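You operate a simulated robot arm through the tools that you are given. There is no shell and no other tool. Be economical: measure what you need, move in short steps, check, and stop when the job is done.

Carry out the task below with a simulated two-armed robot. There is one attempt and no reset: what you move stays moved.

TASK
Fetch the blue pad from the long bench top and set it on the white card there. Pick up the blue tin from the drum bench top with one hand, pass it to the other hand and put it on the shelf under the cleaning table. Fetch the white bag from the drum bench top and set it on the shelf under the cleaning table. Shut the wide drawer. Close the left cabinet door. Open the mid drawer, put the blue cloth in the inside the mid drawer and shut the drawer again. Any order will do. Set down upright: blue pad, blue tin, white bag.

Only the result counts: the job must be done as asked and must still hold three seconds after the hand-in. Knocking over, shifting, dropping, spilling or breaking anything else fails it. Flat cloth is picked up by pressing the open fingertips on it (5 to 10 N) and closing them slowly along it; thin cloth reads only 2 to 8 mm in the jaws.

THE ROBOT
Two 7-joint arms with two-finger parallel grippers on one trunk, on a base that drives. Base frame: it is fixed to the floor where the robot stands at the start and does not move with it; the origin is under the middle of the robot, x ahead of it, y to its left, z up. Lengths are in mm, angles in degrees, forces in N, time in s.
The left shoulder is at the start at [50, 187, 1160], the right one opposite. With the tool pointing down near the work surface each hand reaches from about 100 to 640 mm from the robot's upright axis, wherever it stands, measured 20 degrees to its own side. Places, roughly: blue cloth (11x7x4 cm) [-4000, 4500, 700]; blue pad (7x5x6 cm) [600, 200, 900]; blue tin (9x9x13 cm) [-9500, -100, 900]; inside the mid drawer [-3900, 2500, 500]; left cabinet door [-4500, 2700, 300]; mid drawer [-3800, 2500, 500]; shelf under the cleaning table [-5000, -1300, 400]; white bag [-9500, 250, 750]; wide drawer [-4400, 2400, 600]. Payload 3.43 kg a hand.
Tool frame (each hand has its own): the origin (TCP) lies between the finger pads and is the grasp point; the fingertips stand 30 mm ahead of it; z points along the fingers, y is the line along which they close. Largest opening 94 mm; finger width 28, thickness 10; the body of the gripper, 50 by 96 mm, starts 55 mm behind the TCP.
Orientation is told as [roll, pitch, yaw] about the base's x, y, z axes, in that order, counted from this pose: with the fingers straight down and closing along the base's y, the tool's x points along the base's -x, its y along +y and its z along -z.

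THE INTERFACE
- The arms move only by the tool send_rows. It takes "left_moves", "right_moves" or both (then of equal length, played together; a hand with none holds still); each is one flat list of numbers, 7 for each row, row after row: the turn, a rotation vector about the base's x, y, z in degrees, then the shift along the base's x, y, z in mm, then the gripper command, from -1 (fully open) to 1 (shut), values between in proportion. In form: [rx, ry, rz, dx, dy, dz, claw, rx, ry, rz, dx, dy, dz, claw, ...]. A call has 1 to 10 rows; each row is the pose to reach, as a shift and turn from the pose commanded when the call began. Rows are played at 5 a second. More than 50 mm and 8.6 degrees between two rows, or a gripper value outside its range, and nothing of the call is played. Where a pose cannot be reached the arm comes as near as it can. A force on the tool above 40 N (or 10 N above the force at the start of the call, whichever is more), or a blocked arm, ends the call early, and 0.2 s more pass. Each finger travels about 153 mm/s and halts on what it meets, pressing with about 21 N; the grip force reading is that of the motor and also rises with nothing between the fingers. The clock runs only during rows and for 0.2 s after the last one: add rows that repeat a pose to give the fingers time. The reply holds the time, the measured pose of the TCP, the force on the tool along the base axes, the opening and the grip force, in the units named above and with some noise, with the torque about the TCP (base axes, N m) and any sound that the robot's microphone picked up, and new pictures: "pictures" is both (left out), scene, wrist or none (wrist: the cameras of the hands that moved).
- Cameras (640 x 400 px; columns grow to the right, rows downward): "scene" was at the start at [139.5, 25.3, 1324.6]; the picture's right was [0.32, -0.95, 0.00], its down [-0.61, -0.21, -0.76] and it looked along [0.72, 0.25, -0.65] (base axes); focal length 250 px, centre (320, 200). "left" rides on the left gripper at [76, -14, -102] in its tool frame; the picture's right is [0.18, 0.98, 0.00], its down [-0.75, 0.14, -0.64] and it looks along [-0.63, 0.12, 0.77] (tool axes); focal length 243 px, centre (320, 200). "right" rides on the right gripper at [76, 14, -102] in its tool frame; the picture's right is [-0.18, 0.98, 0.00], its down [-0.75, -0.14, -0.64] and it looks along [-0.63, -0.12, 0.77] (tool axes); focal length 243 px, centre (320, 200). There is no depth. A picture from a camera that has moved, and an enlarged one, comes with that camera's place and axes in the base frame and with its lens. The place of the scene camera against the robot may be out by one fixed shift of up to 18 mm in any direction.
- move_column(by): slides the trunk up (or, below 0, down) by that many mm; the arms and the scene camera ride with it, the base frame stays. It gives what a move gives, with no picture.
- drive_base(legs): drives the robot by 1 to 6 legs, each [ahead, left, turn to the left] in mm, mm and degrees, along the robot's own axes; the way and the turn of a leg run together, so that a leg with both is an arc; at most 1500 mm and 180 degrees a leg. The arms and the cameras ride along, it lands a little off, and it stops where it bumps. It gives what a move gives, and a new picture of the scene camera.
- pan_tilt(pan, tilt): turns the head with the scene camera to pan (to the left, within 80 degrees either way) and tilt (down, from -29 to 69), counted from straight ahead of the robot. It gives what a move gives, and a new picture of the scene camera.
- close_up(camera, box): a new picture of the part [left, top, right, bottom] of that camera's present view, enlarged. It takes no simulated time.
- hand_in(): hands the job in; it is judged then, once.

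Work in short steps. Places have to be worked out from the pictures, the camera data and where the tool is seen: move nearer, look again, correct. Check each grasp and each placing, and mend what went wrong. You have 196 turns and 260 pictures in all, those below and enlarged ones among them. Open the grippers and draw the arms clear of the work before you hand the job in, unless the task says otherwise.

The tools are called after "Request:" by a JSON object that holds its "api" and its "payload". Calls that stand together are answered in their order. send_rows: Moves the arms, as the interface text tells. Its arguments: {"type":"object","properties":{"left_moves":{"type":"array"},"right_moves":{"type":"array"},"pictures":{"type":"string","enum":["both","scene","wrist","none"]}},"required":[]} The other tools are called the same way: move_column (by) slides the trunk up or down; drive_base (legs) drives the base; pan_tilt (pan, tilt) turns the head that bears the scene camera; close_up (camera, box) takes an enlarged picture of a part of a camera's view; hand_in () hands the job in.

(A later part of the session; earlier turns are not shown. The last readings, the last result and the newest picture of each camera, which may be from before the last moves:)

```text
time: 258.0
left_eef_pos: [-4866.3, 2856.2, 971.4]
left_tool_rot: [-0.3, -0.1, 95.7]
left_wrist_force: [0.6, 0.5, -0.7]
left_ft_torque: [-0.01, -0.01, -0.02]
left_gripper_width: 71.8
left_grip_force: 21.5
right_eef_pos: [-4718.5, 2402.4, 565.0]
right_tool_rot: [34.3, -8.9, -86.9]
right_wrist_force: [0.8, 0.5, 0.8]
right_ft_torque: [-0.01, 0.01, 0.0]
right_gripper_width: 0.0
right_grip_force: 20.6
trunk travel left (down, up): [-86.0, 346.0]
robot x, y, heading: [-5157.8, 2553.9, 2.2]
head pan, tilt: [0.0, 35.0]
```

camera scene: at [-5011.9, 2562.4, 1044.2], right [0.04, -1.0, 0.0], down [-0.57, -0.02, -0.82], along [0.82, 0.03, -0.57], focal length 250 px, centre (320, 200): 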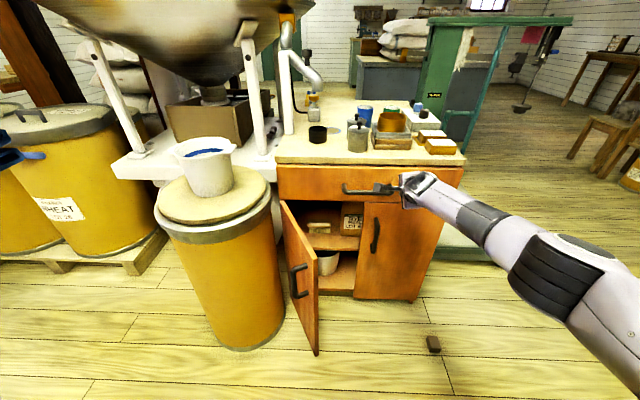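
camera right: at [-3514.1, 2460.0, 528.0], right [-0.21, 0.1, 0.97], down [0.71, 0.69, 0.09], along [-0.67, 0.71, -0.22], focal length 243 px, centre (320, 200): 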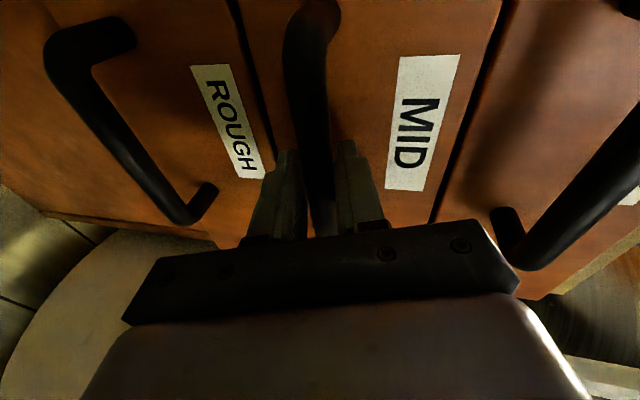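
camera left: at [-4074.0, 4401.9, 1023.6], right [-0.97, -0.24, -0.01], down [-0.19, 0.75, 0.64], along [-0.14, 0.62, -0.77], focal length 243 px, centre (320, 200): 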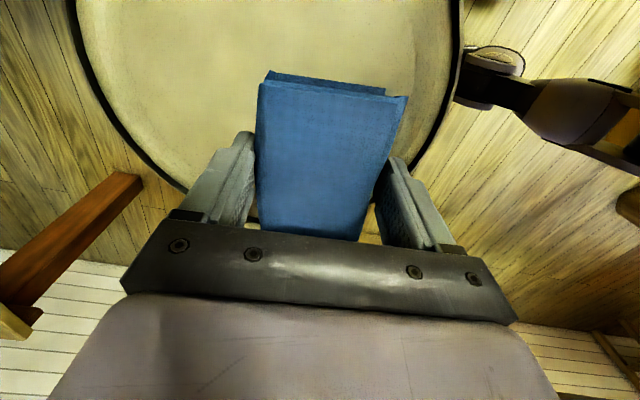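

I back the base 70 mm for elbow room, then lower the hand in front of the door.

Request:
{"api": "drive_base", "payload": {"legs": [[-70, 0, -2.2]]}}

Request:
{"api": "send_rows", "payload": {"right_moves": [0, 0, 0, 10, 30, -25, 1, 0, 0, 0, 20, 60, -50, 1, 0, 0, 0, 30, 90, -75, 1, 0, 0, 0, 40, 120, -100, 1, 0, 0, 0, 50, 150, -125, 1, 0, 0, 0, 55, 180, -150, 1, 0, 0, 0, 60, 210, -175, 1, 0, 0, 0, 65, 225, -200, 1, 0, 0, 0, 70, 230, -215, 1], "pictures": "both"}}

```text
time: 259.0
left_eef_pos: [-4926.3, 2842.6, 970.6]
left_tool_rot: [-0.4, -0.2, 93.4]
left_wrist_force: [0.2, 0.5, -0.3]
left_ft_torque: [0.01, 0.03, 0.0]
left_gripper_width: 72.0
left_grip_force: 20.9
right_eef_pos: [-4797.2, 2383.8, 565.4]
right_tool_rot: [34.4, -8.8, -89.1]
right_wrist_force: [1.0, 0.0, -0.1]
right_ft_torque: [0.03, -0.06, 0.0]
right_gripper_width: 0.0
right_grip_force: 20.4
trunk travel left (down, up): [-86.0, 346.0]
robot x, y, heading: [-5230.3, 2555.8, -0.2]
head pan, tilt: [0.0, 35.0]
camera scene: at [-5080.1, 2555.1, 1043.6], right [0.0, -1.0, 0.0], down [-0.57, 0.0, -0.82], along [0.82, 0.0, -0.57], focal length 250 px, centre (320, 200)
```

scene: 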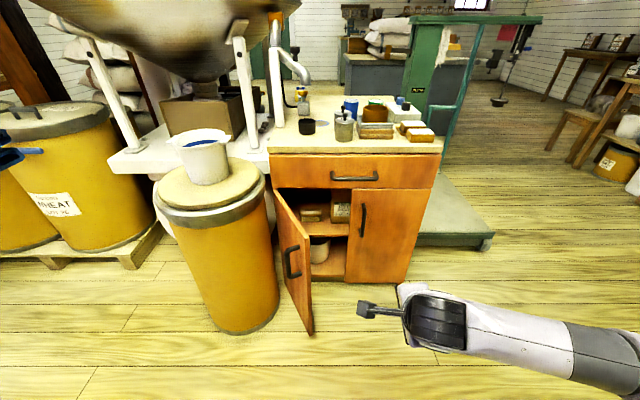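

```text
time: 261.0
left_eef_pos: [-4925.4, 2843.0, 970.4]
left_tool_rot: [-0.2, -0.4, 93.4]
left_wrist_force: [0.1, -0.6, -1.2]
left_ft_torque: [0.0, 0.0, 0.01]
left_gripper_width: 71.8
left_grip_force: 20.6
right_eef_pos: [-4687.9, 2486.5, 349.6]
right_tool_rot: [36.5, -15.1, -96.7]
right_wrist_force: [0.4, -0.4, 0.7]
right_ft_torque: [0.0, 0.02, 0.0]
right_gripper_width: 0.3
right_grip_force: 21.0
right hand out of reach, approached as far as the arm can: row 9
trunk travel left (down, up): [-86.0, 346.0]
robot x, y, heading: [-5227.7, 2558.0, -0.0]
head pan, tilt: [0.0, 35.0]
stopped in row 9 (right hand): the arm was blocked; the commanded pose is now the measured one
camera scene: at [-5080.0, 2554.7, 1043.6], right [0.0, -1.0, 0.0], down [-0.57, 0.0, -0.82], along [0.82, 0.0, -0.57], focal length 250 px, centre (320, 200)
camera right: at [-4725.7, 2589.7, 417.6], right [0.78, -0.12, 0.61], down [-0.56, -0.55, 0.61], along [0.27, -0.82, -0.5], focal length 243 px, centre (320, 200)
```

scene: 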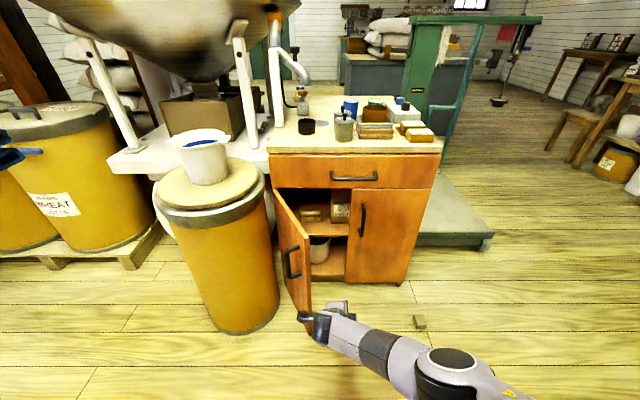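
right: 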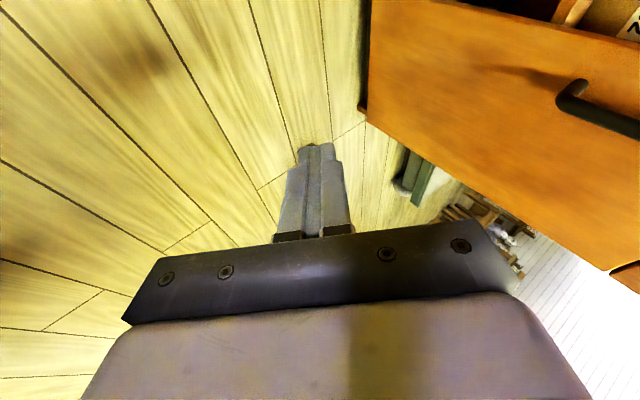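

The drawer is flush shut. The arm is limited sideways, so I strafe the base left 135 mm to bring the fist in line with the door's free edge.

Request:
{"api": "drive_base", "payload": {"legs": [[0, 130, 0]]}}

```text
time: 262.3
left_eef_pos: [-4925.3, 2973.7, 970.5]
left_tool_rot: [-0.3, -0.2, 93.4]
left_wrist_force: [-0.2, 0.9, -1.1]
left_ft_torque: [-0.03, 0.01, 0.01]
left_gripper_width: 71.7
left_grip_force: 20.4
right_eef_pos: [-4688.1, 2618.5, 348.1]
right_tool_rot: [36.3, -15.0, -96.8]
right_wrist_force: [0.2, -0.7, 0.1]
right_ft_torque: [0.02, -0.04, 0.0]
right_gripper_width: 0.0
right_grip_force: 21.3
trunk travel left (down, up): [-86.0, 346.0]
robot x, y, heading: [-5228.2, 2690.6, 0.2]
head pan, tilt: [0.0, 35.0]
camera scene: at [-5079.9, 2686.3, 1043.6], right [0.0, -1.0, 0.0], down [-0.57, 0.0, -0.82], along [0.82, 0.0, -0.57], focal length 250 px, centre (320, 200)
```

scene: 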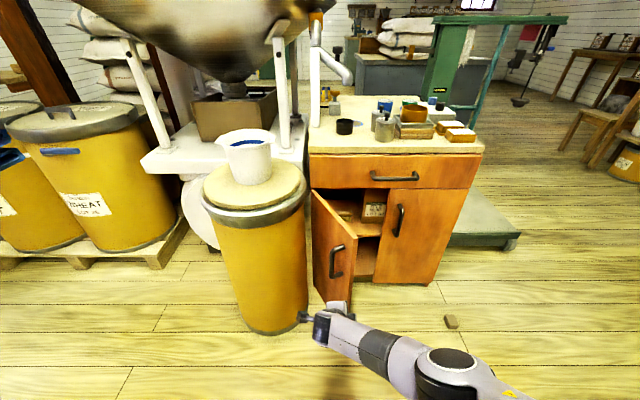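

Free edge ≈ (-4587,2590). I shift 25 mm further left and advance 120 mm so the fist meets the door's outer face near the edge.

Request:
{"api": "drive_base", "payload": {"legs": [[0, 25, 0], [120, 0, 0]]}}

```text
time: 264.0
left_eef_pos: [-4811.0, 2997.7, 971.1]
left_tool_rot: [-0.4, -0.2, 93.1]
left_wrist_force: [0.8, -0.1, -0.7]
left_ft_torque: [0.03, 0.0, 0.02]
left_gripper_width: 71.8
left_grip_force: 20.7
right_eef_pos: [-4581.8, 2635.4, 341.9]
right_tool_rot: [35.6, -15.5, -98.0]
right_wrist_force: [0.3, 0.4, 0.1]
right_ft_torque: [-0.03, -0.02, 0.01]
right_gripper_width: 0.0
right_grip_force: 21.1
trunk travel left (down, up): [-86.0, 346.0]
robot x, y, heading: [-5115.6, 2713.8, -0.3]
head pan, tilt: [0.0, 35.0]
stopped in leg 2: the force on the tool passed its limit (the readings are from after the stop); the commanded pose is now the measured one
camera scene: at [-4966.9, 2710.9, 1043.6], right [0.0, -1.0, 0.0], down [-0.57, 0.0, -0.82], along [0.82, 0.0, -0.57], focal length 250 px, centre (320, 200)
```

scene: 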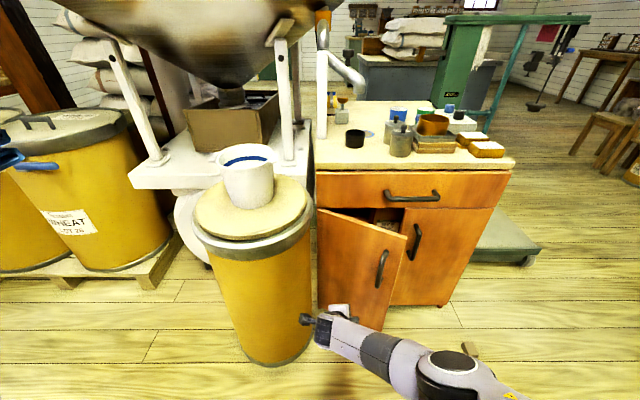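

The door swung to about 30°. I shift the fist toward the free edge and push on with the arm.

Request:
{"api": "send_rows", "payload": {"right_moves": [0, 0, 0, -30, 0, 0, 1, 0, 0, 0, -45, -35, 0, 1, 0, 0, 0, -45, -75, 0, 1, 0, 0, 0, -20, -90, 0, 1, 0, 0, 0, 5, -90, 0, 1, 0, 0, 0, 30, -90, 0, 1, 0, 0, 0, 50, -90, 0, 1], "pictures": "scene"}}

```text
time: 265.6
left_eef_pos: [-4812.0, 2999.1, 970.9]
left_tool_rot: [-0.3, -0.3, 93.2]
left_wrist_force: [-0.2, -0.1, 0.9]
left_ft_torque: [0.03, -0.04, 0.0]
left_gripper_width: 71.9
left_grip_force: 21.0
right_eef_pos: [-4535.7, 2545.7, 343.2]
right_tool_rot: [35.6, -15.4, -97.9]
right_wrist_force: [0.6, 0.7, 0.3]
right_ft_torque: [0.01, 0.0, 0.01]
right_gripper_width: 0.0
right_grip_force: 21.3
right hand out of reach, approached as far as the arm can: row 7
trunk travel left (down, up): [-86.0, 346.0]
robot x, y, heading: [-5111.2, 2713.2, -0.4]
head pan, tilt: [0.0, 35.0]
camera scene: at [-4966.9, 2710.8, 1043.6], right [0.0, -1.0, 0.0], down [-0.57, 0.0, -0.82], along [0.82, 0.0, -0.57], focal length 250 px, centre (320, 200)
```

scene: 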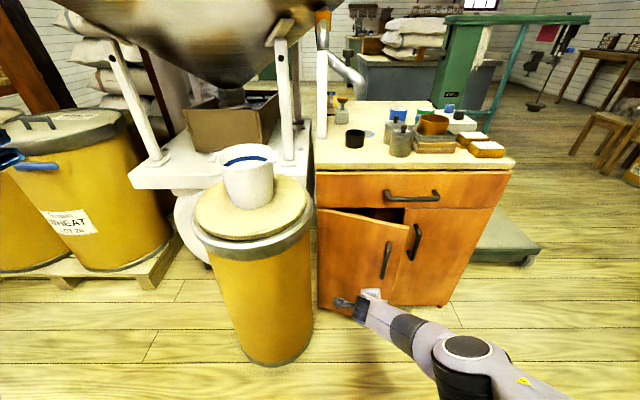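

Good; I push with the base 90 mm further.

Request:
{"api": "drive_base", "payload": {"legs": [[90, 0, 0]]}}

```text
time: 266.7
left_eef_pos: [-4722.3, 2998.5, 971.6]
left_tool_rot: [-0.3, -0.3, 93.2]
left_wrist_force: [-1.1, -0.7, -0.8]
left_ft_torque: [-0.04, -0.01, -0.01]
left_gripper_width: 71.6
left_grip_force: 20.9
right_eef_pos: [-4445.3, 2544.9, 343.2]
right_tool_rot: [35.7, -15.6, -98.0]
right_wrist_force: [-0.2, 0.0, -0.1]
right_ft_torque: [-0.03, -0.03, -0.02]
right_gripper_width: 0.3
right_grip_force: 21.2
trunk travel left (down, up): [-86.0, 346.0]
robot x, y, heading: [-5021.8, 2711.6, -0.4]
head pan, tilt: [0.0, 35.0]
camera scene: at [-4877.4, 2710.3, 1043.6], right [-0.01, -1.0, 0.0], down [-0.57, 0.0, -0.82], along [0.82, 0.0, -0.57], focal length 250 px, centre (320, 200)
```

scene: 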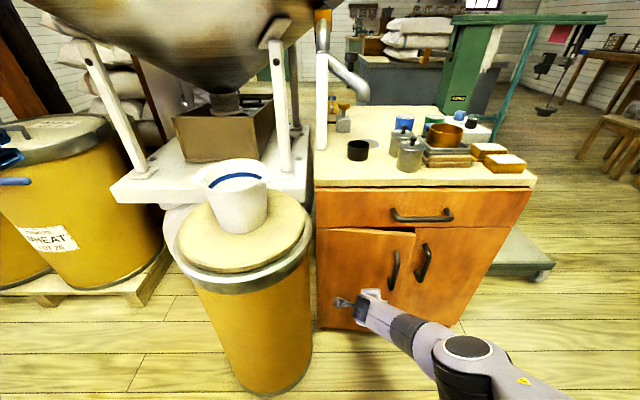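

Almost shut; a further push of 45 mm until resistance.

Request:
{"api": "drive_base", "payload": {"legs": [[50, 0, 0]]}}

Request:
{"api": "close_up", "payload": {"camera": "scene", "box": [290, 150, 550, 350]}}

```text
time: 267.6
left_eef_pos: [-4672.7, 2997.8, 972.2]
left_tool_rot: [-0.3, -0.2, 93.1]
left_wrist_force: [0.2, -0.3, -0.1]
left_ft_torque: [-0.05, 0.01, 0.01]
left_gripper_width: 71.8
left_grip_force: 21.1
right_eef_pos: [-4396.3, 2545.0, 342.7]
right_tool_rot: [35.5, -15.5, -97.9]
right_wrist_force: [0.0, -1.0, -0.7]
right_ft_torque: [-0.01, -0.05, 0.0]
right_gripper_width: 0.0
right_grip_force: 21.1
trunk travel left (down, up): [-86.0, 346.0]
robot x, y, heading: [-4978.2, 2711.1, -0.5]
head pan, tilt: [0.0, 35.0]
camera scene: at [-4827.9, 2710.0, 1043.6], right [-0.01, -1.0, 0.0], down [-0.57, 0.0, -0.82], along [0.82, 0.0, -0.57], focal length 250 px, centre (320, 200)
```

scene: 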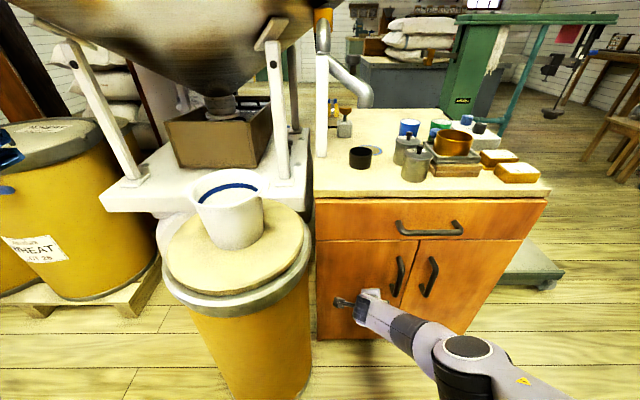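

```text
2.00 times, centred on (420, 250) of scene
camera zoom: at [-4827.9, 2710.0, 1043.6], right [-0.01, -1.0, 0.0], down [-0.57, 0.0, -0.82], along [0.82, 0.0, -0.57], focal length 501 px, centre (120, 100)
```

zoom: 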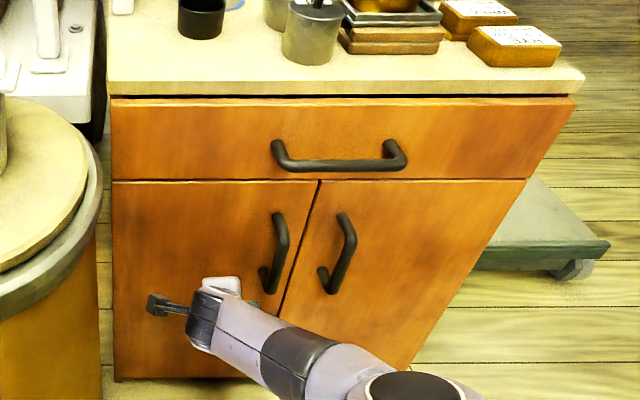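

Looks flush; one last firm push to be sure.

Request:
{"api": "drive_base", "payload": {"legs": [[35, 0, 0]]}}

```text
time: 268.5
left_eef_pos: [-4650.1, 2996.7, 971.0]
left_tool_rot: [-0.3, -0.3, 93.1]
left_wrist_force: [0.6, 0.2, -0.6]
left_ft_torque: [-0.04, 0.01, -0.02]
left_gripper_width: 71.9
left_grip_force: 20.9
right_eef_pos: [-4377.8, 2543.9, 342.2]
right_tool_rot: [35.1, -16.1, -98.5]
right_wrist_force: [-6.3, 0.1, 6.4]
right_ft_torque: [0.03, -0.03, 0.01]
right_gripper_width: 0.0
right_grip_force: 20.8
trunk travel left (down, up): [-86.0, 346.0]
robot x, y, heading: [-4953.1, 2711.3, -0.3]
head pan, tilt: [0.0, 35.0]
stopped in leg 1: the force on the tool passed its limit (the readings are from after the stop); the commanded pose is now the measured one
camera scene: at [-4805.4, 2709.9, 1043.4], right [-0.01, -1.0, 0.0], down [-0.57, 0.0, -0.82], along [0.82, 0.0, -0.57], focal length 250 px, centre (320, 200)
```

scene: 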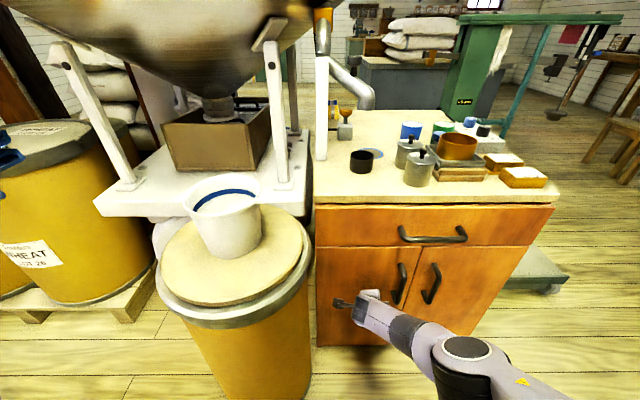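

Door and wide drawer are shut. I back off, then lift and fold the right arm for travel.

Request:
{"api": "drive_base", "payload": {"legs": [[-160, 0, 0]]}}

Request:
{"api": "send_rows", "payload": {"right_moves": [0, 5, 0, -20, -20, 40, 1, 0, 10, 0, -50, -40, 70, 1, 0, 15, 0, -80, -60, 100, 0, 0, 20, 0, -110, -80, 130, -1, 0, 25, 0, -140, -90, 160, -1, 0, 30, 0, -170, -100, 190, -1, 0, 35, 0, -190, -110, 225, -1, 0, 35, 0, -200, -110, 265, -1, 0, 35, 0, -200, -110, 305, -1, 0, 35, 0, -200, -110, 345, -1], "pictures": "none"}}

Request:
{"api": "move_column", "payload": {"by": 300}}

```text
time: 269.9
left_eef_pos: [-4810.4, 2998.8, 970.1]
left_tool_rot: [-0.3, -0.4, 93.4]
left_wrist_force: [0.3, -0.1, -1.2]
left_ft_torque: [-0.02, 0.03, 0.01]
left_gripper_width: 71.7
left_grip_force: 21.1
right_eef_pos: [-4537.6, 2547.1, 341.1]
right_tool_rot: [35.0, -16.0, -98.3]
right_wrist_force: [0.1, -0.6, 0.9]
right_ft_torque: [0.0, 0.02, -0.01]
right_gripper_width: 0.1
right_grip_force: 20.8
trunk travel left (down, up): [-86.0, 346.0]
robot x, y, heading: [-5112.7, 2712.0, -0.1]
head pan, tilt: [0.0, 35.0]
camera scene: at [-4965.8, 2710.8, 1043.6], right [0.0, -1.0, 0.0], down [-0.57, 0.0, -0.82], along [0.82, 0.0, -0.57], focal length 250 px, centre (320, 200)
```

scene: 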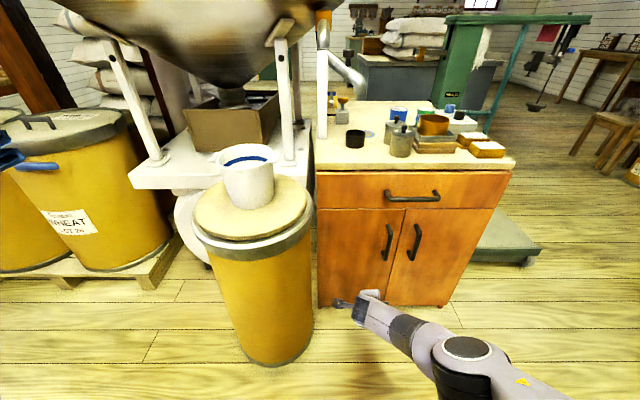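

```text
time: 272.1
left_eef_pos: [-4812.3, 2998.1, 971.3]
left_tool_rot: [-0.2, -0.3, 93.3]
left_wrist_force: [0.2, -0.8, -0.8]
left_ft_torque: [-0.01, -0.02, 0.0]
left_gripper_width: 71.7
left_grip_force: 20.8
right_eef_pos: [-4737.6, 2434.4, 684.9]
right_tool_rot: [-1.4, -17.7, -87.3]
right_wrist_force: [-0.1, -0.2, 0.1]
right_ft_torque: [0.01, -0.04, 0.02]
right_gripper_width: 93.9
right_grip_force: 0.0
trunk travel left (down, up): [-86.0, 346.0]
robot x, y, heading: [-5112.6, 2714.2, 0.1]
head pan, tilt: [0.0, 35.0]
```

```text
time: 275.1
left_eef_pos: [-4809.9, 2998.8, 1270.9]
left_tool_rot: [-0.2, -0.3, 93.4]
left_wrist_force: [-0.5, 0.1, -0.6]
left_ft_torque: [0.01, 0.0, -0.03]
left_gripper_width: 71.9
left_grip_force: 21.1
right_eef_pos: [-4736.7, 2435.0, 983.9]
right_tool_rot: [-1.4, -17.7, -87.5]
right_wrist_force: [-0.8, -0.3, -0.3]
right_ft_torque: [0.02, 0.01, 0.02]
right_gripper_width: 94.1
right_grip_force: 0.0
trunk travel left (down, up): [-386.0, 46.0]
robot x, y, heading: [-5112.6, 2715.7, -0.5]
head pan, tilt: [0.0, 35.0]
```

Now the long way round to the east side: I retrace the proven route in reverse.

Request:
{"api": "drive_base", "payload": {"legs": [[0, 0, -89.5], [215, 50, 0], [770, 240, 0], [300, 160, 0], [0, 0, 31], [430, 84, 0]]}}

```text
time: 290.2
left_eef_pos: [-3904.8, 1018.0, 1271.8]
left_tool_rot: [-0.2, -0.4, 36.2]
left_wrist_force: [-0.3, -0.1, -0.8]
left_ft_torque: [0.01, -0.03, 0.04]
left_gripper_width: 71.8
left_grip_force: 20.7
right_eef_pos: [-4338.0, 649.2, 985.2]
right_tool_rot: [-1.5, -17.8, -144.6]
right_wrist_force: [-0.3, -1.3, -0.5]
right_ft_torque: [0.02, -0.01, 0.01]
right_gripper_width: 94.1
right_grip_force: 0.1
trunk travel left (down, up): [-386.0, 46.0]
robot x, y, heading: [-4308.1, 1116.0, -57.5]
head pan, tilt: [0.0, 35.0]
camera scene: at [-4228.4, 990.8, 1343.5], right [-0.84, -0.54, 0.0], down [-0.31, 0.48, -0.82], along [0.44, -0.69, -0.57], focal length 250 px, centre (320, 200)
```

scene: 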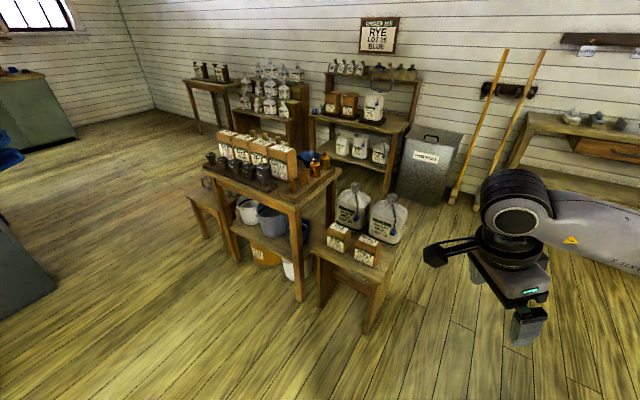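

Clear. I turn east and drive to (-2890,1080), then turn north.

Request:
{"api": "drive_base", "payload": {"legs": [[0, 0, 57.5], [720, -20, 0], [700, -10, 0], [0, 0, 90]]}}

```text
time: 304.0
left_eef_pos: [-3164.7, 1361.1, 1271.3]
left_tool_rot: [-0.2, -0.2, -176.0]
left_wrist_force: [0.3, -0.6, -0.3]
left_ft_torque: [-0.01, 0.0, 0.02]
left_gripper_width: 71.9
left_grip_force: 20.7
right_eef_pos: [-2600.9, 1442.7, 984.7]
right_tool_rot: [-1.3, -17.7, 3.3]
right_wrist_force: [-0.1, -0.4, 0.4]
right_ft_torque: [-0.04, -0.03, 0.03]
right_gripper_width: 93.8
right_grip_force: 0.0
trunk travel left (down, up): [-386.0, 46.0]
robot x, y, heading: [-2875.9, 1062.9, 90.6]
head pan, tilt: [0.0, 35.0]
camera scene: at [-2874.8, 1206.7, 1343.6], right [1.0, 0.01, 0.0], down [0.01, -0.57, -0.82], along [-0.01, 0.82, -0.57], focal length 250 px, centre (320, 200)
```

scene: 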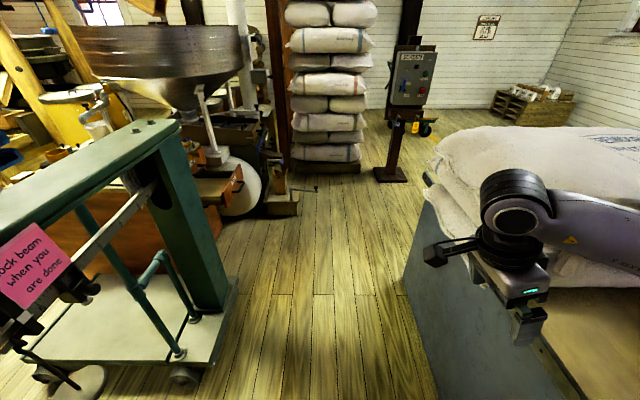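

I raise the right hand 110 mm so the arm clears the sacks, then drive north.

Request:
{"api": "send_rows", "payload": {"right_moves": [0, 0, 0, -20, 0, 40, -1, 0, 0, 0, -40, 0, 80, -1, 0, 0, 0, -60, 0, 110, -1], "pictures": "none"}}

Request:
{"api": "drive_base", "payload": {"legs": [[670, 0, -0.6], [670, 0, 0]]}}

```text
time: 304.8
left_eef_pos: [-3163.5, 1360.0, 1270.5]
left_tool_rot: [-0.3, -0.2, -176.0]
left_wrist_force: [-0.6, 0.1, -0.4]
left_ft_torque: [0.0, 0.0, -0.03]
left_gripper_width: 71.7
left_grip_force: 20.8
right_eef_pos: [-2661.2, 1441.6, 1095.2]
right_tool_rot: [-1.5, -17.8, 3.2]
right_wrist_force: [0.4, 0.0, -0.4]
right_ft_torque: [-0.02, 0.0, 0.0]
right_gripper_width: 94.0
right_grip_force: 0.1
trunk travel left (down, up): [-386.0, 46.0]
robot x, y, heading: [-2876.9, 1060.6, 90.5]
head pan, tilt: [0.0, 35.0]
```

```text
time: 311.7
left_eef_pos: [-3158.5, 2695.1, 1271.4]
left_tool_rot: [-0.2, -0.2, -177.3]
left_wrist_force: [0.6, -0.6, -0.6]
left_ft_torque: [-0.02, -0.07, 0.01]
left_gripper_width: 71.9
left_grip_force: 21.1
right_eef_pos: [-2652.6, 2762.6, 1095.3]
right_tool_rot: [-1.5, -17.7, 2.0]
right_wrist_force: [-0.4, 0.6, 0.0]
right_ft_torque: [-0.04, 0.0, 0.01]
right_gripper_width: 94.2
right_grip_force: 0.0
trunk travel left (down, up): [-386.0, 46.0]
robot x, y, heading: [-2872.1, 2391.3, 89.3]
head pan, tilt: [0.0, 35.0]
camera scene: at [-2873.2, 2533.5, 1343.6], right [1.0, -0.01, 0.0], down [-0.01, -0.57, -0.82], along [0.01, 0.82, -0.57], focal length 250 px, centre (320, 200)
```

scene: 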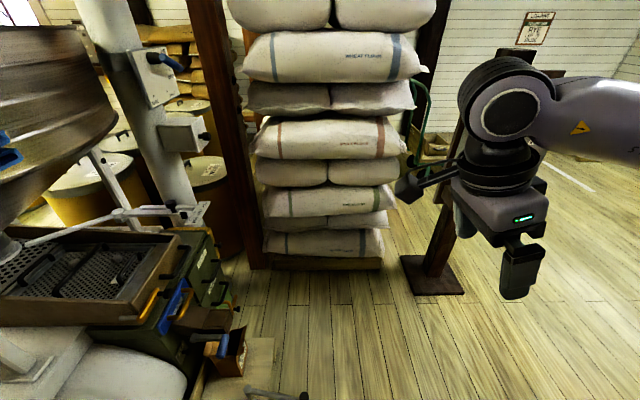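

I back 130 mm (crank ahead), then turn left to face the MID drawer.

Request:
{"api": "drive_base", "payload": {"legs": [[-130, 0, 0], [0, 0, 90.7]]}}

Request:
{"api": "pan_tilt", "payload": {"pan": -10, "tilt": 40}}

```text
time: 316.8
left_eef_pos: [-3186.9, 1978.2, 1269.7]
left_tool_rot: [-0.2, -0.4, -88.0]
left_wrist_force: [-0.2, -0.4, -0.2]
left_ft_torque: [-0.01, 0.0, 0.0]
left_gripper_width: 71.8
left_grip_force: 21.1
right_eef_pos: [-3248.7, 2485.2, 1095.9]
right_tool_rot: [-1.4, -17.6, 91.2]
right_wrist_force: [0.8, -0.8, 0.4]
right_ft_torque: [0.01, 0.0, 0.0]
right_gripper_width: 94.2
right_grip_force: 0.1
trunk travel left (down, up): [-386.0, 46.0]
robot x, y, heading: [-2875.5, 2257.4, 178.5]
head pan, tilt: [0.0, 35.0]
camera scene: at [-3023.6, 2258.2, 1343.6], right [0.03, 1.0, 0.0], down [0.57, -0.02, -0.82], along [-0.82, 0.02, -0.57], focal length 250 px, centre (320, 200)
```

scene: 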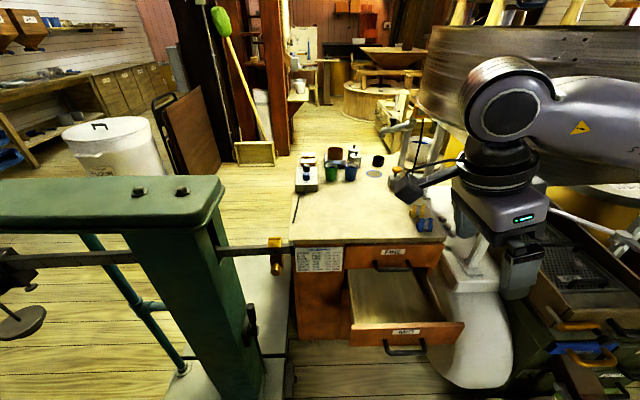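

```text
time: 317.5
left_eef_pos: [-3187.1, 1978.0, 1269.7]
left_tool_rot: [-0.2, -0.3, -88.1]
left_wrist_force: [0.3, -0.1, 0.3]
left_ft_torque: [0.02, 0.03, -0.02]
left_gripper_width: 71.6
left_grip_force: 21.0
right_eef_pos: [-3250.3, 2483.8, 1095.9]
right_tool_rot: [-1.4, -17.7, 91.1]
right_wrist_force: [-0.7, 0.2, 0.6]
right_ft_torque: [0.02, 0.01, 0.01]
right_gripper_width: 94.1
right_grip_force: 0.0
trunk travel left (down, up): [-386.0, 46.0]
robot x, y, heading: [-2876.5, 2257.8, 178.4]
head pan, tilt: [-10.0, 40.0]
camera scene: at [-3018.9, 2272.8, 1336.1], right [0.2, 0.98, 0.0], down [0.63, -0.13, -0.77], along [-0.75, 0.15, -0.64], focal length 250 px, centre (320, 200)
```

scene: 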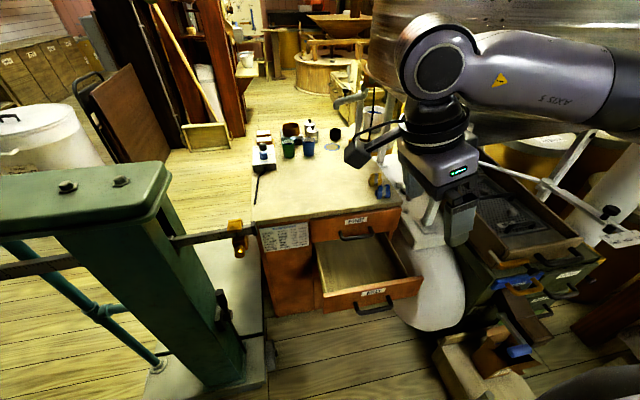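

Drawer is open; interior centre ≈ (-3545,2545). I position the base at ≈(-2950,2400) heading ≈160° so the left arm can reach over it.

Request:
{"api": "drive_base", "payload": {"legs": [[70, -140, 0], [0, 0, -18]]}}

Request:
{"api": "send_rows", "payload": {"right_moves": [0, 0, 0, 30, 10, 10, -1, 0, 0, 0, 60, 20, 20, -1, 0, 0, 0, 90, 30, 30, -1, 0, 0, 0, 120, 40, 40, -1], "pictures": "none"}}

Request:
{"api": "pan_tilt", "payload": {"pan": 0, "tilt": 45}}

```text
time: 320.0
left_eef_pos: [-3323.1, 2233.0, 1270.5]
left_tool_rot: [-0.2, -0.4, -106.0]
left_wrist_force: [-0.5, 0.4, -1.0]
left_ft_torque: [0.0, -0.02, -0.03]
left_gripper_width: 71.8
left_grip_force: 20.8
right_eef_pos: [-3226.5, 2733.9, 1095.1]
right_tool_rot: [-1.5, -17.6, 73.3]
right_wrist_force: [0.5, -0.1, -0.9]
right_ft_torque: [-0.02, 0.01, 0.0]
right_gripper_width: 94.0
right_grip_force: 0.0
trunk travel left (down, up): [-386.0, 46.0]
robot x, y, heading: [-2942.1, 2398.7, 160.5]
head pan, tilt: [-10.0, 40.0]
camera scene: at [-3071.7, 2461.6, 1336.0], right [0.49, 0.87, 0.0], down [0.56, -0.32, -0.77], along [-0.67, 0.38, -0.64], focal length 250 px, centre (320, 200)
```

scene: 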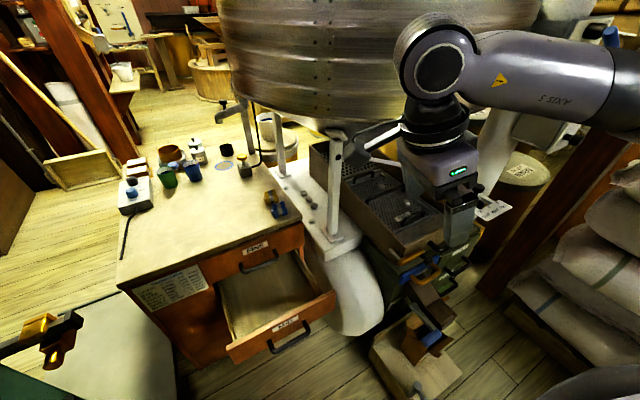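

```text
time: 321.0
left_eef_pos: [-3321.7, 2233.1, 1270.7]
left_tool_rot: [-0.2, -0.4, -106.0]
left_wrist_force: [0.0, 0.1, 0.1]
left_ft_torque: [0.04, -0.02, -0.02]
left_gripper_width: 71.7
left_grip_force: 21.2
right_eef_pos: [-3107.7, 2775.4, 1135.1]
right_tool_rot: [-1.4, -17.6, 73.3]
right_wrist_force: [0.4, 0.8, -0.5]
right_ft_torque: [0.02, 0.0, 0.0]
right_gripper_width: 94.0
right_grip_force: 0.0
trunk travel left (down, up): [-386.0, 46.0]
robot x, y, heading: [-2943.3, 2403.3, 160.9]
head pan, tilt: [-10.0, 40.0]
```

```text
time: 321.7
left_eef_pos: [-3323.3, 2232.5, 1270.1]
left_tool_rot: [-0.1, -0.2, -105.9]
left_wrist_force: [0.4, -0.2, -0.1]
left_ft_torque: [-0.03, -0.01, 0.01]
left_gripper_width: 71.8
left_grip_force: 20.2
right_eef_pos: [-3107.7, 2774.2, 1134.8]
right_tool_rot: [-1.4, -17.7, 73.2]
right_wrist_force: [0.4, 0.3, 0.8]
right_ft_torque: [-0.03, 0.02, -0.01]
right_gripper_width: 94.0
right_grip_force: 0.0
trunk travel left (down, up): [-386.0, 46.0]
robot x, y, heading: [-2942.5, 2402.7, 160.6]
head pan, tilt: [0.0, 45.0]
camera scene: at [-3074.4, 2446.7, 1328.8], right [0.33, 0.94, 0.0], down [0.67, -0.24, -0.71], along [-0.67, 0.24, -0.71], focal length 250 px, centre (320, 200)
```

scene: 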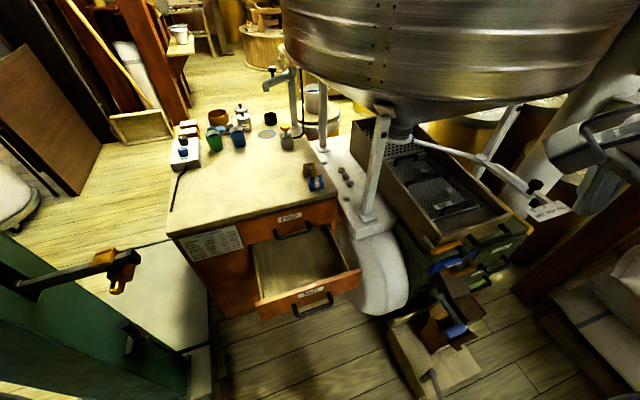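

I move the left hand (still high) to above the drawer opening, then will lower the trunk.

Request:
{"api": "send_rows", "payload": {"left_moves": [0, 0, 0, -20, 35, 0, 1, 0, 0, 0, -40, 70, 0, 1, 0, 0, 0, -65, 105, 0, 1, 0, 0, 0, -90, 140, 0, 1, 0, 0, 0, -115, 175, 0, 1, 0, 0, 0, -140, 210, 0, 1, 0, 0, 0, -165, 245, 0, 1, 0, 0, 0, -190, 275, 0, 1, 0, 0, 0, -205, 290, 0, 1], "pictures": "none"}}

```text
time: 323.7
left_eef_pos: [-3489.3, 2491.8, 1253.0]
left_tool_rot: [-0.3, -0.4, -106.0]
left_wrist_force: [0.0, -0.3, -0.9]
left_ft_torque: [0.02, 0.0, -0.01]
left_gripper_width: 71.8
left_grip_force: 21.6
left hand out of reach, approached as far as the arm can: row 8, 9
right_eef_pos: [-3107.7, 2775.3, 1135.6]
right_tool_rot: [-1.4, -17.7, 73.4]
right_wrist_force: [0.2, 0.4, -0.2]
right_ft_torque: [-0.01, 0.01, -0.05]
right_gripper_width: 93.9
right_grip_force: 0.1
trunk travel left (down, up): [-386.0, 46.0]
robot x, y, heading: [-2945.6, 2400.3, 160.8]
head pan, tilt: [0.0, 45.0]
```

Now lower the trunk 340 mm and look.

Request:
{"api": "move_column", "payload": {"by": -340}}

Request:
{"api": "close_up", "payload": {"camera": "scene", "box": [0, 0, 640, 400]}}

Request:
{"api": "close_up", "payload": {"camera": "left", "box": [0, 0, 640, 400]}}

```text
time: 327.0
left_eef_pos: [-3490.4, 2492.5, 913.6]
left_tool_rot: [-0.1, -0.2, -106.1]
left_wrist_force: [-0.5, -1.1, -1.1]
left_ft_torque: [0.04, 0.03, 0.0]
left_gripper_width: 71.9
left_grip_force: 21.0
right_eef_pos: [-3107.9, 2775.6, 795.4]
right_tool_rot: [-1.4, -17.7, 73.3]
right_wrist_force: [0.5, 0.5, -0.5]
right_ft_torque: [0.02, 0.01, 0.0]
right_gripper_width: 94.4
right_grip_force: 0.0
trunk travel left (down, up): [-46.0, 386.0]
robot x, y, heading: [-2941.2, 2402.7, 160.4]
head pan, tilt: [0.0, 45.0]
```

```text
1.00 times, centred on (320, 200) of scene
camera zoom: at [-3074.4, 2446.7, 988.8], right [0.33, 0.94, 0.0], down [0.67, -0.24, -0.71], along [-0.67, 0.24, -0.71], focal length 250 px, centre (320, 200)
```

zoom: 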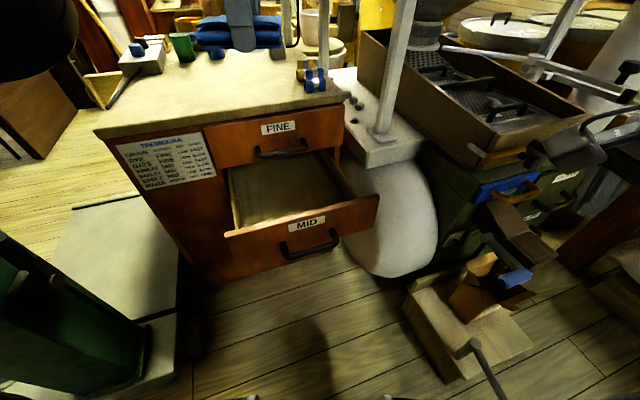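

```text
1.00 times, centred on (320, 200) of left
camera zoom: at [-3482.9, 2569.4, 1016.1], right [1.0, -0.09, 0.0], down [-0.07, -0.76, 0.65], along [-0.06, -0.64, -0.76], focal length 243 px, centre (320, 200)
```

zoom: 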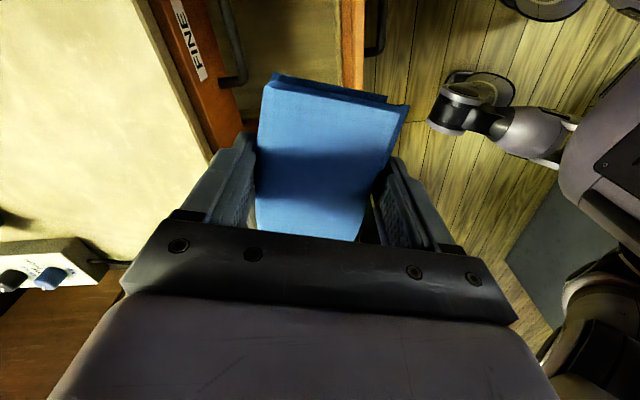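

Drawer interior spans x -3650…-3450, y ≈2400…2700. I move to (-3520, 2545) and descend into it.

Request:
{"api": "send_rows", "payload": {"left_moves": [0, 0, 0, -15, 25, -10, 1, 0, 0, 0, -30, 50, -20, 1, 0, 0, 0, -30, 50, -65, 1, 0, 0, 0, -30, 50, -110, 1, 0, 0, 0, -30, 50, -155, 1, 0, 0, 0, -30, 50, -200, 1, 0, 0, 0, -30, 50, -245, 1, 0, 0, 0, -30, 50, -285, 1], "pictures": "both"}}

```text
time: 328.8
left_eef_pos: [-3523.0, 2543.0, 629.0]
left_tool_rot: [-0.4, -0.3, -105.9]
left_wrist_force: [-0.7, -0.1, 0.5]
left_ft_torque: [0.02, -0.04, 0.0]
left_gripper_width: 71.3
left_grip_force: 20.7
left hand out of reach, approached as far as the arm can: row 1, 2, 3, 4
right_eef_pos: [-3109.0, 2775.4, 795.4]
right_tool_rot: [-1.4, -17.7, 73.4]
right_wrist_force: [-0.2, -0.2, 0.1]
right_ft_torque: [-0.02, 0.01, 0.02]
right_gripper_width: 94.0
right_grip_force: 0.1
trunk travel left (down, up): [-46.0, 386.0]
robot x, y, heading: [-2945.7, 2399.5, 160.5]
head pan, tilt: [0.0, 45.0]
camera scene: at [-3074.4, 2446.7, 988.9], right [0.33, 0.94, 0.0], down [0.67, -0.24, -0.71], along [-0.67, 0.24, -0.71], focal length 250 px, centre (320, 200)
camera left: at [-3515.1, 2620.0, 731.7], right [1.0, -0.09, -0.01], down [-0.07, -0.76, 0.64], along [-0.07, -0.64, -0.76], focal length 243 px, centre (320, 200)
```

scene: 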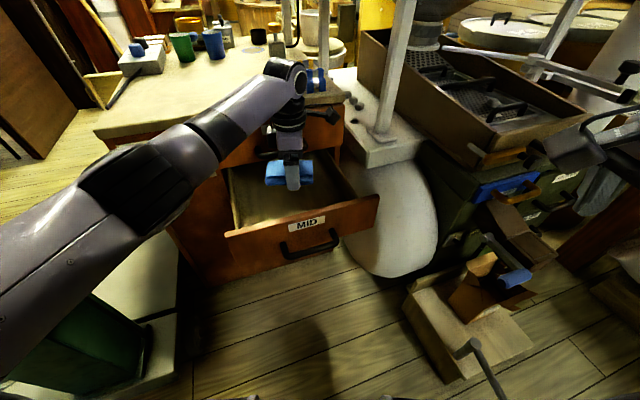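
left: 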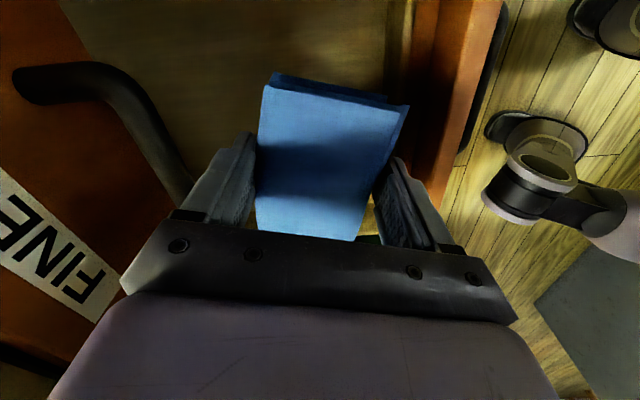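

Clear of the FINE handle. I descend 125 mm more into the drawer.

Request:
{"api": "send_rows", "payload": {"left_moves": [0, 0, 0, 0, 0, -40, 1, 0, 0, 0, 0, 0, -80, 1, 0, 0, 0, 0, 0, -110, 1, 0, 0, 0, 0, 0, -125, 1, 0, 0, 0, 0, 0, -125, 1], "pictures": "wrist"}}

```text
time: 330.0
left_eef_pos: [-3519.6, 2540.2, 505.9]
left_tool_rot: [-0.6, -0.3, -106.3]
left_wrist_force: [-1.2, -3.9, 23.1]
left_ft_torque: [0.21, -0.83, -0.03]
left_gripper_width: 71.9
left_grip_force: 21.7
right_eef_pos: [-3107.4, 2775.3, 796.7]
right_tool_rot: [-1.4, -17.7, 73.2]
right_wrist_force: [-0.4, 0.1, 0.5]
right_ft_torque: [0.04, 0.02, -0.06]
right_gripper_width: 93.9
right_grip_force: 0.0
trunk travel left (down, up): [-46.0, 386.0]
robot x, y, heading: [-2944.3, 2401.0, 160.6]
head pan, tilt: [0.0, 45.0]
camera left: at [-3510.8, 2617.8, 609.1], right [1.0, -0.1, -0.01], down [-0.07, -0.76, 0.64], along [-0.07, -0.64, -0.76], focal length 243 px, centre (320, 200)
```

left: 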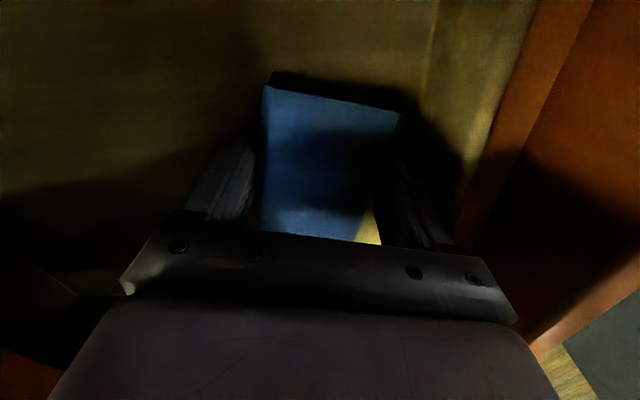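

Cloth is on the drawer floor (23 N). I ease up 4 mm, open part way, and lift out.

Request:
{"api": "send_rows", "payload": {"left_moves": [0, 0, 0, 0, 0, 4, 0.5, 0, 0, 0, 0, 0, 4, -0.3, 0, 0, 0, 0, 0, 4, -0.85, 0, 0, 0, 0, 0, 4, -0.85, 0, 0, 0, 0, 0, 40, -0.85, 0, 0, 0, 0, 0, 85, -0.85, 0, 0, 0, 0, 0, 130, -0.85, 0, 0, 0, 0, 0, 175, -0.85, 0, 0, 0, 0, 0, 220, -0.85, 0, 0, 0, 0, 0, 265, -0.85], "pictures": "wrist"}}

```text
time: 332.2
left_eef_pos: [-3520.4, 2539.8, 768.5]
left_tool_rot: [-0.2, -0.4, -106.0]
left_wrist_force: [0.1, 1.0, -0.8]
left_ft_torque: [0.01, -0.03, 0.0]
left_gripper_width: 86.9
left_grip_force: 0.1
right_eef_pos: [-3107.4, 2775.4, 793.7]
right_tool_rot: [-1.3, -17.7, 73.4]
right_wrist_force: [-0.3, -0.2, 0.2]
right_ft_torque: [0.0, -0.02, 0.01]
right_gripper_width: 94.2
right_grip_force: 0.1
trunk travel left (down, up): [-46.0, 386.0]
robot x, y, heading: [-2944.9, 2399.8, 160.6]
head pan, tilt: [0.0, 45.0]
camera left: at [-3513.0, 2617.2, 870.7], right [1.0, -0.09, 0.0], down [-0.07, -0.76, 0.65], along [-0.06, -0.64, -0.76], focal length 243 px, centre (320, 200)
```

left: 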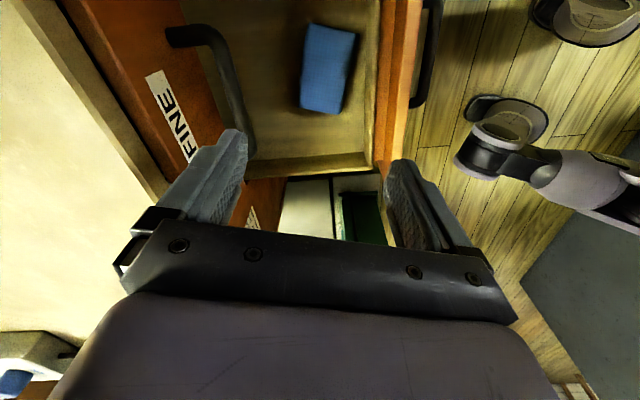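

The cloth lies in the drawer. I draw the left hand back and tilt it forward with closed fingers to push the drawer shut.

Request:
{"api": "send_rows", "payload": {"left_moves": [0, 0, 0, 20, 0, 30, -0.85, 0, 4, 0, 60, -10, 40, -0.5, 0, 10, 0, 100, -20, 40, 0, 0, 17, 0, 140, -30, 40, 1, 0, 24, 0, 175, -40, 30, 1, 0, 31, 0, 205, -50, 0, 1, 0, 38, 0, 225, -60, -35, 1, 0, 45, 0, 235, -70, -75, 1, 0, 50, 0, 235, -80, -115, 1, 0, 50, 0, 235, -85, -160, 1], "pictures": "scene"}}

```text
time: 334.4
left_eef_pos: [-3348.3, 2460.7, 559.8]
left_tool_rot: [-49.2, -12.2, -100.5]
left_wrist_force: [-0.6, 0.0, -0.5]
left_ft_torque: [-0.01, 0.0, -0.01]
left_gripper_width: 0.1
left_grip_force: 20.9
left hand out of reach, approached as far as the arm can: row 1, 5, 6, 7, 8, 9, 10
right_eef_pos: [-3108.5, 2775.8, 794.6]
right_tool_rot: [-1.4, -17.7, 73.4]
right_wrist_force: [0.1, 0.3, -0.1]
right_ft_torque: [-0.04, 0.02, -0.02]
right_gripper_width: 93.8
right_grip_force: 0.0
trunk travel left (down, up): [-46.0, 386.0]
robot x, y, heading: [-2946.6, 2402.6, 160.7]
head pan, tilt: [0.0, 45.0]
camera scene: at [-3074.4, 2446.7, 988.9], right [0.33, 0.94, 0.0], down [0.67, -0.24, -0.71], along [-0.67, 0.24, -0.71], focal length 250 px, centre (320, 200)
```

scene: 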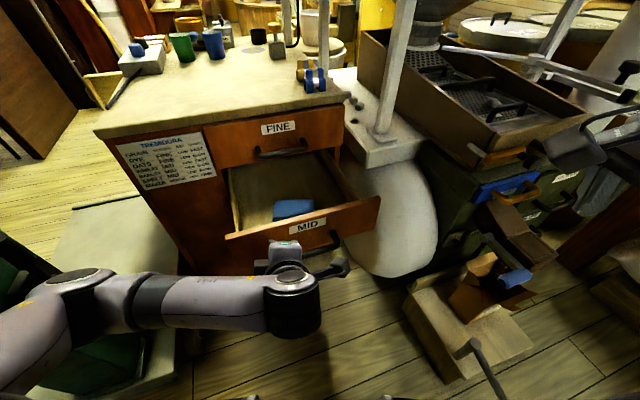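

The fist is in front of the drawer panel. I lower 50 mm, sidestep the handle and push.

Request:
{"api": "send_rows", "payload": {"left_moves": [0, 0, 0, 0, -15, -20, 1, 0, 0, 0, -5, -30, -45, 1, 0, 0, 0, -20, -35, -60, 1, 0, 0, 0, -40, -35, -60, 1, 0, 0, 0, -70, -35, -60, 1, 0, 0, 0, -100, -35, -60, 1, 0, 0, 0, -130, -35, -60, 1, 0, 0, 0, -160, -35, -60, 1], "pictures": "scene"}}

```text
time: 336.2
left_eef_pos: [-3505.6, 2404.4, 494.0]
left_tool_rot: [-48.8, -14.2, -99.7]
left_wrist_force: [1.0, 0.4, 0.5]
left_ft_torque: [0.0, 0.01, -0.03]
left_gripper_width: 0.1
left_grip_force: 21.0
right_eef_pos: [-3106.8, 2772.1, 798.7]
right_tool_rot: [-1.1, -18.0, 73.2]
right_wrist_force: [0.3, -1.0, -0.1]
right_ft_torque: [-0.01, -0.03, 0.05]
right_gripper_width: 94.0
right_grip_force: 0.0
trunk travel left (down, up): [-46.0, 386.0]
robot x, y, heading: [-2943.5, 2398.8, 160.6]
head pan, tilt: [0.0, 45.0]
camera scene: at [-3072.0, 2442.0, 990.8], right [0.33, 0.94, 0.01], down [0.66, -0.23, -0.71], along [-0.67, 0.24, -0.7], focal length 250 px, centre (320, 200)
```

scene: 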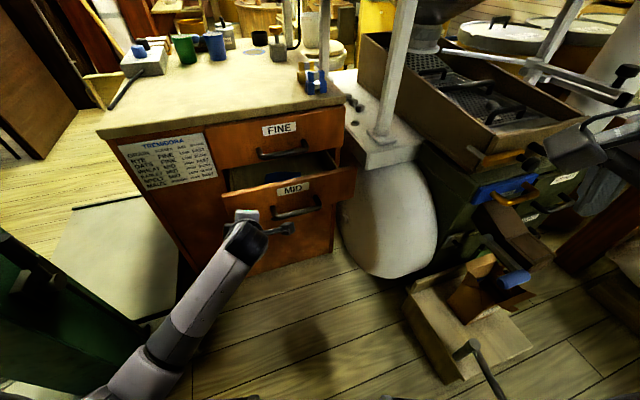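

It slides in. Continue pushing.

Request:
{"api": "send_rows", "payload": {"left_moves": [0, 0, 0, -25, 5, 0, 1, 0, 0, 0, -50, 10, 0, 1, 0, 0, 0, -75, 15, 0, 1, 0, 0, 0, -100, 15, 0, 1, 0, 0, 0, -120, 15, 0, 1, 0, 0, 0, -140, 15, 0, 1, 0, 0, 0, -155, 15, 0, 1], "pictures": "scene"}}

```text
time: 337.1
left_eef_pos: [-3615.2, 2354.9, 495.5]
left_tool_rot: [-50.3, -20.5, -96.0]
left_wrist_force: [-0.3, 0.1, 0.1]
left_ft_torque: [-0.01, -0.03, 0.0]
left_gripper_width: 0.1
left_grip_force: 21.0
right_eef_pos: [-3108.1, 2774.8, 793.9]
right_tool_rot: [-1.4, -17.8, 73.4]
right_wrist_force: [0.0, 0.0, -0.4]
right_ft_torque: [-0.01, -0.01, 0.0]
right_gripper_width: 94.1
right_grip_force: 0.1
trunk travel left (down, up): [-46.0, 386.0]
robot x, y, heading: [-2942.7, 2404.1, 160.5]
head pan, tilt: [0.0, 45.0]
stopped in row 4 (left hand): the arm was blocked; the commanded pose is now the measured one
camera scene: at [-3074.9, 2446.2, 988.5], right [0.33, 0.94, 0.0], down [0.67, -0.23, -0.71], along [-0.67, 0.24, -0.71], focal length 250 px, centre (320, 200)
```

scene: 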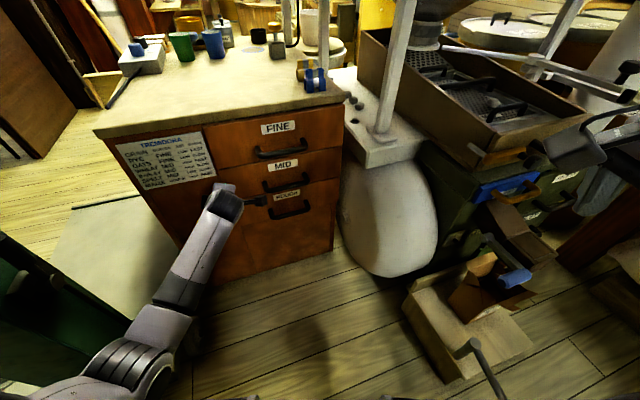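

The drawer looks shut; I check closely.

Request:
{"api": "close_up", "payload": {"camera": "scene", "box": [170, 90, 370, 240]}}

```text
2.67 times, centred on (270, 165) of scene
camera zoom: at [-3074.9, 2446.2, 988.5], right [0.33, 0.94, 0.0], down [0.67, -0.23, -0.71], along [-0.67, 0.24, -0.71], focal length 668 px, centre (453, 293)
```

zoom: 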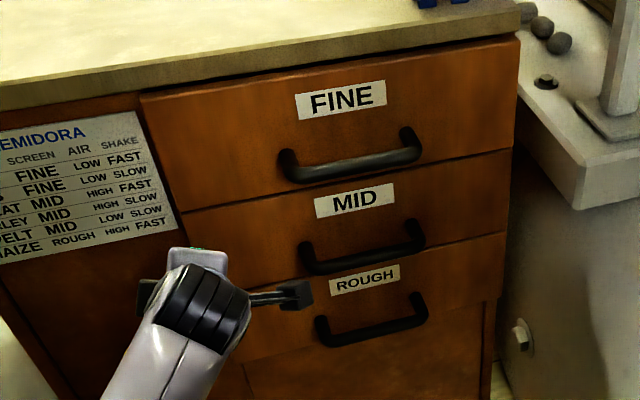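

It looks flush; I'll give it one confirming push on the panel.

Request:
{"api": "send_rows", "payload": {"left_moves": [0, 0, 0, 30, 10, 0, 1, 0, 0, 0, 60, 40, 0, 1, 0, 0, 0, 70, 80, 0, 1, 0, 0, 0, 40, 85, 0, 1, 0, 0, 0, 10, 85, 0, 1, 0, 0, 0, -10, 85, 0, 1, 0, 0, 0, -25, 85, 0, 1, 0, 0, 0, -40, 85, 0, 1], "pictures": "scene"}}

```text
time: 337.8
left_eef_pos: [-3606.5, 2289.4, 513.6]
left_tool_rot: [-56.3, -31.0, -88.4]
left_wrist_force: [0.3, 0.4, 0.1]
left_ft_torque: [-0.01, 0.02, -0.01]
left_gripper_width: 0.0
left_grip_force: 21.0
right_eef_pos: [-3108.2, 2774.9, 793.2]
right_tool_rot: [-1.3, -17.8, 73.4]
right_wrist_force: [-0.1, 0.6, 0.2]
right_ft_torque: [-0.01, -0.03, 0.0]
right_gripper_width: 93.9
right_grip_force: 0.0
trunk travel left (down, up): [-46.0, 386.0]
robot x, y, heading: [-2942.5, 2402.3, 160.8]
head pan, tilt: [0.0, 45.0]
stopped in row 3 (left hand): the arm was blocked; the commanded pose is now the measured one
camera scene: at [-3074.0, 2446.4, 987.6], right [0.33, 0.94, 0.0], down [0.67, -0.24, -0.71], along [-0.67, 0.24, -0.71], focal length 250 px, centre (320, 200)
```

scene: 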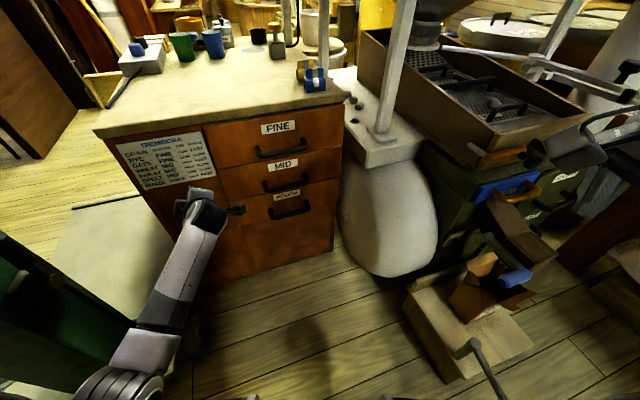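

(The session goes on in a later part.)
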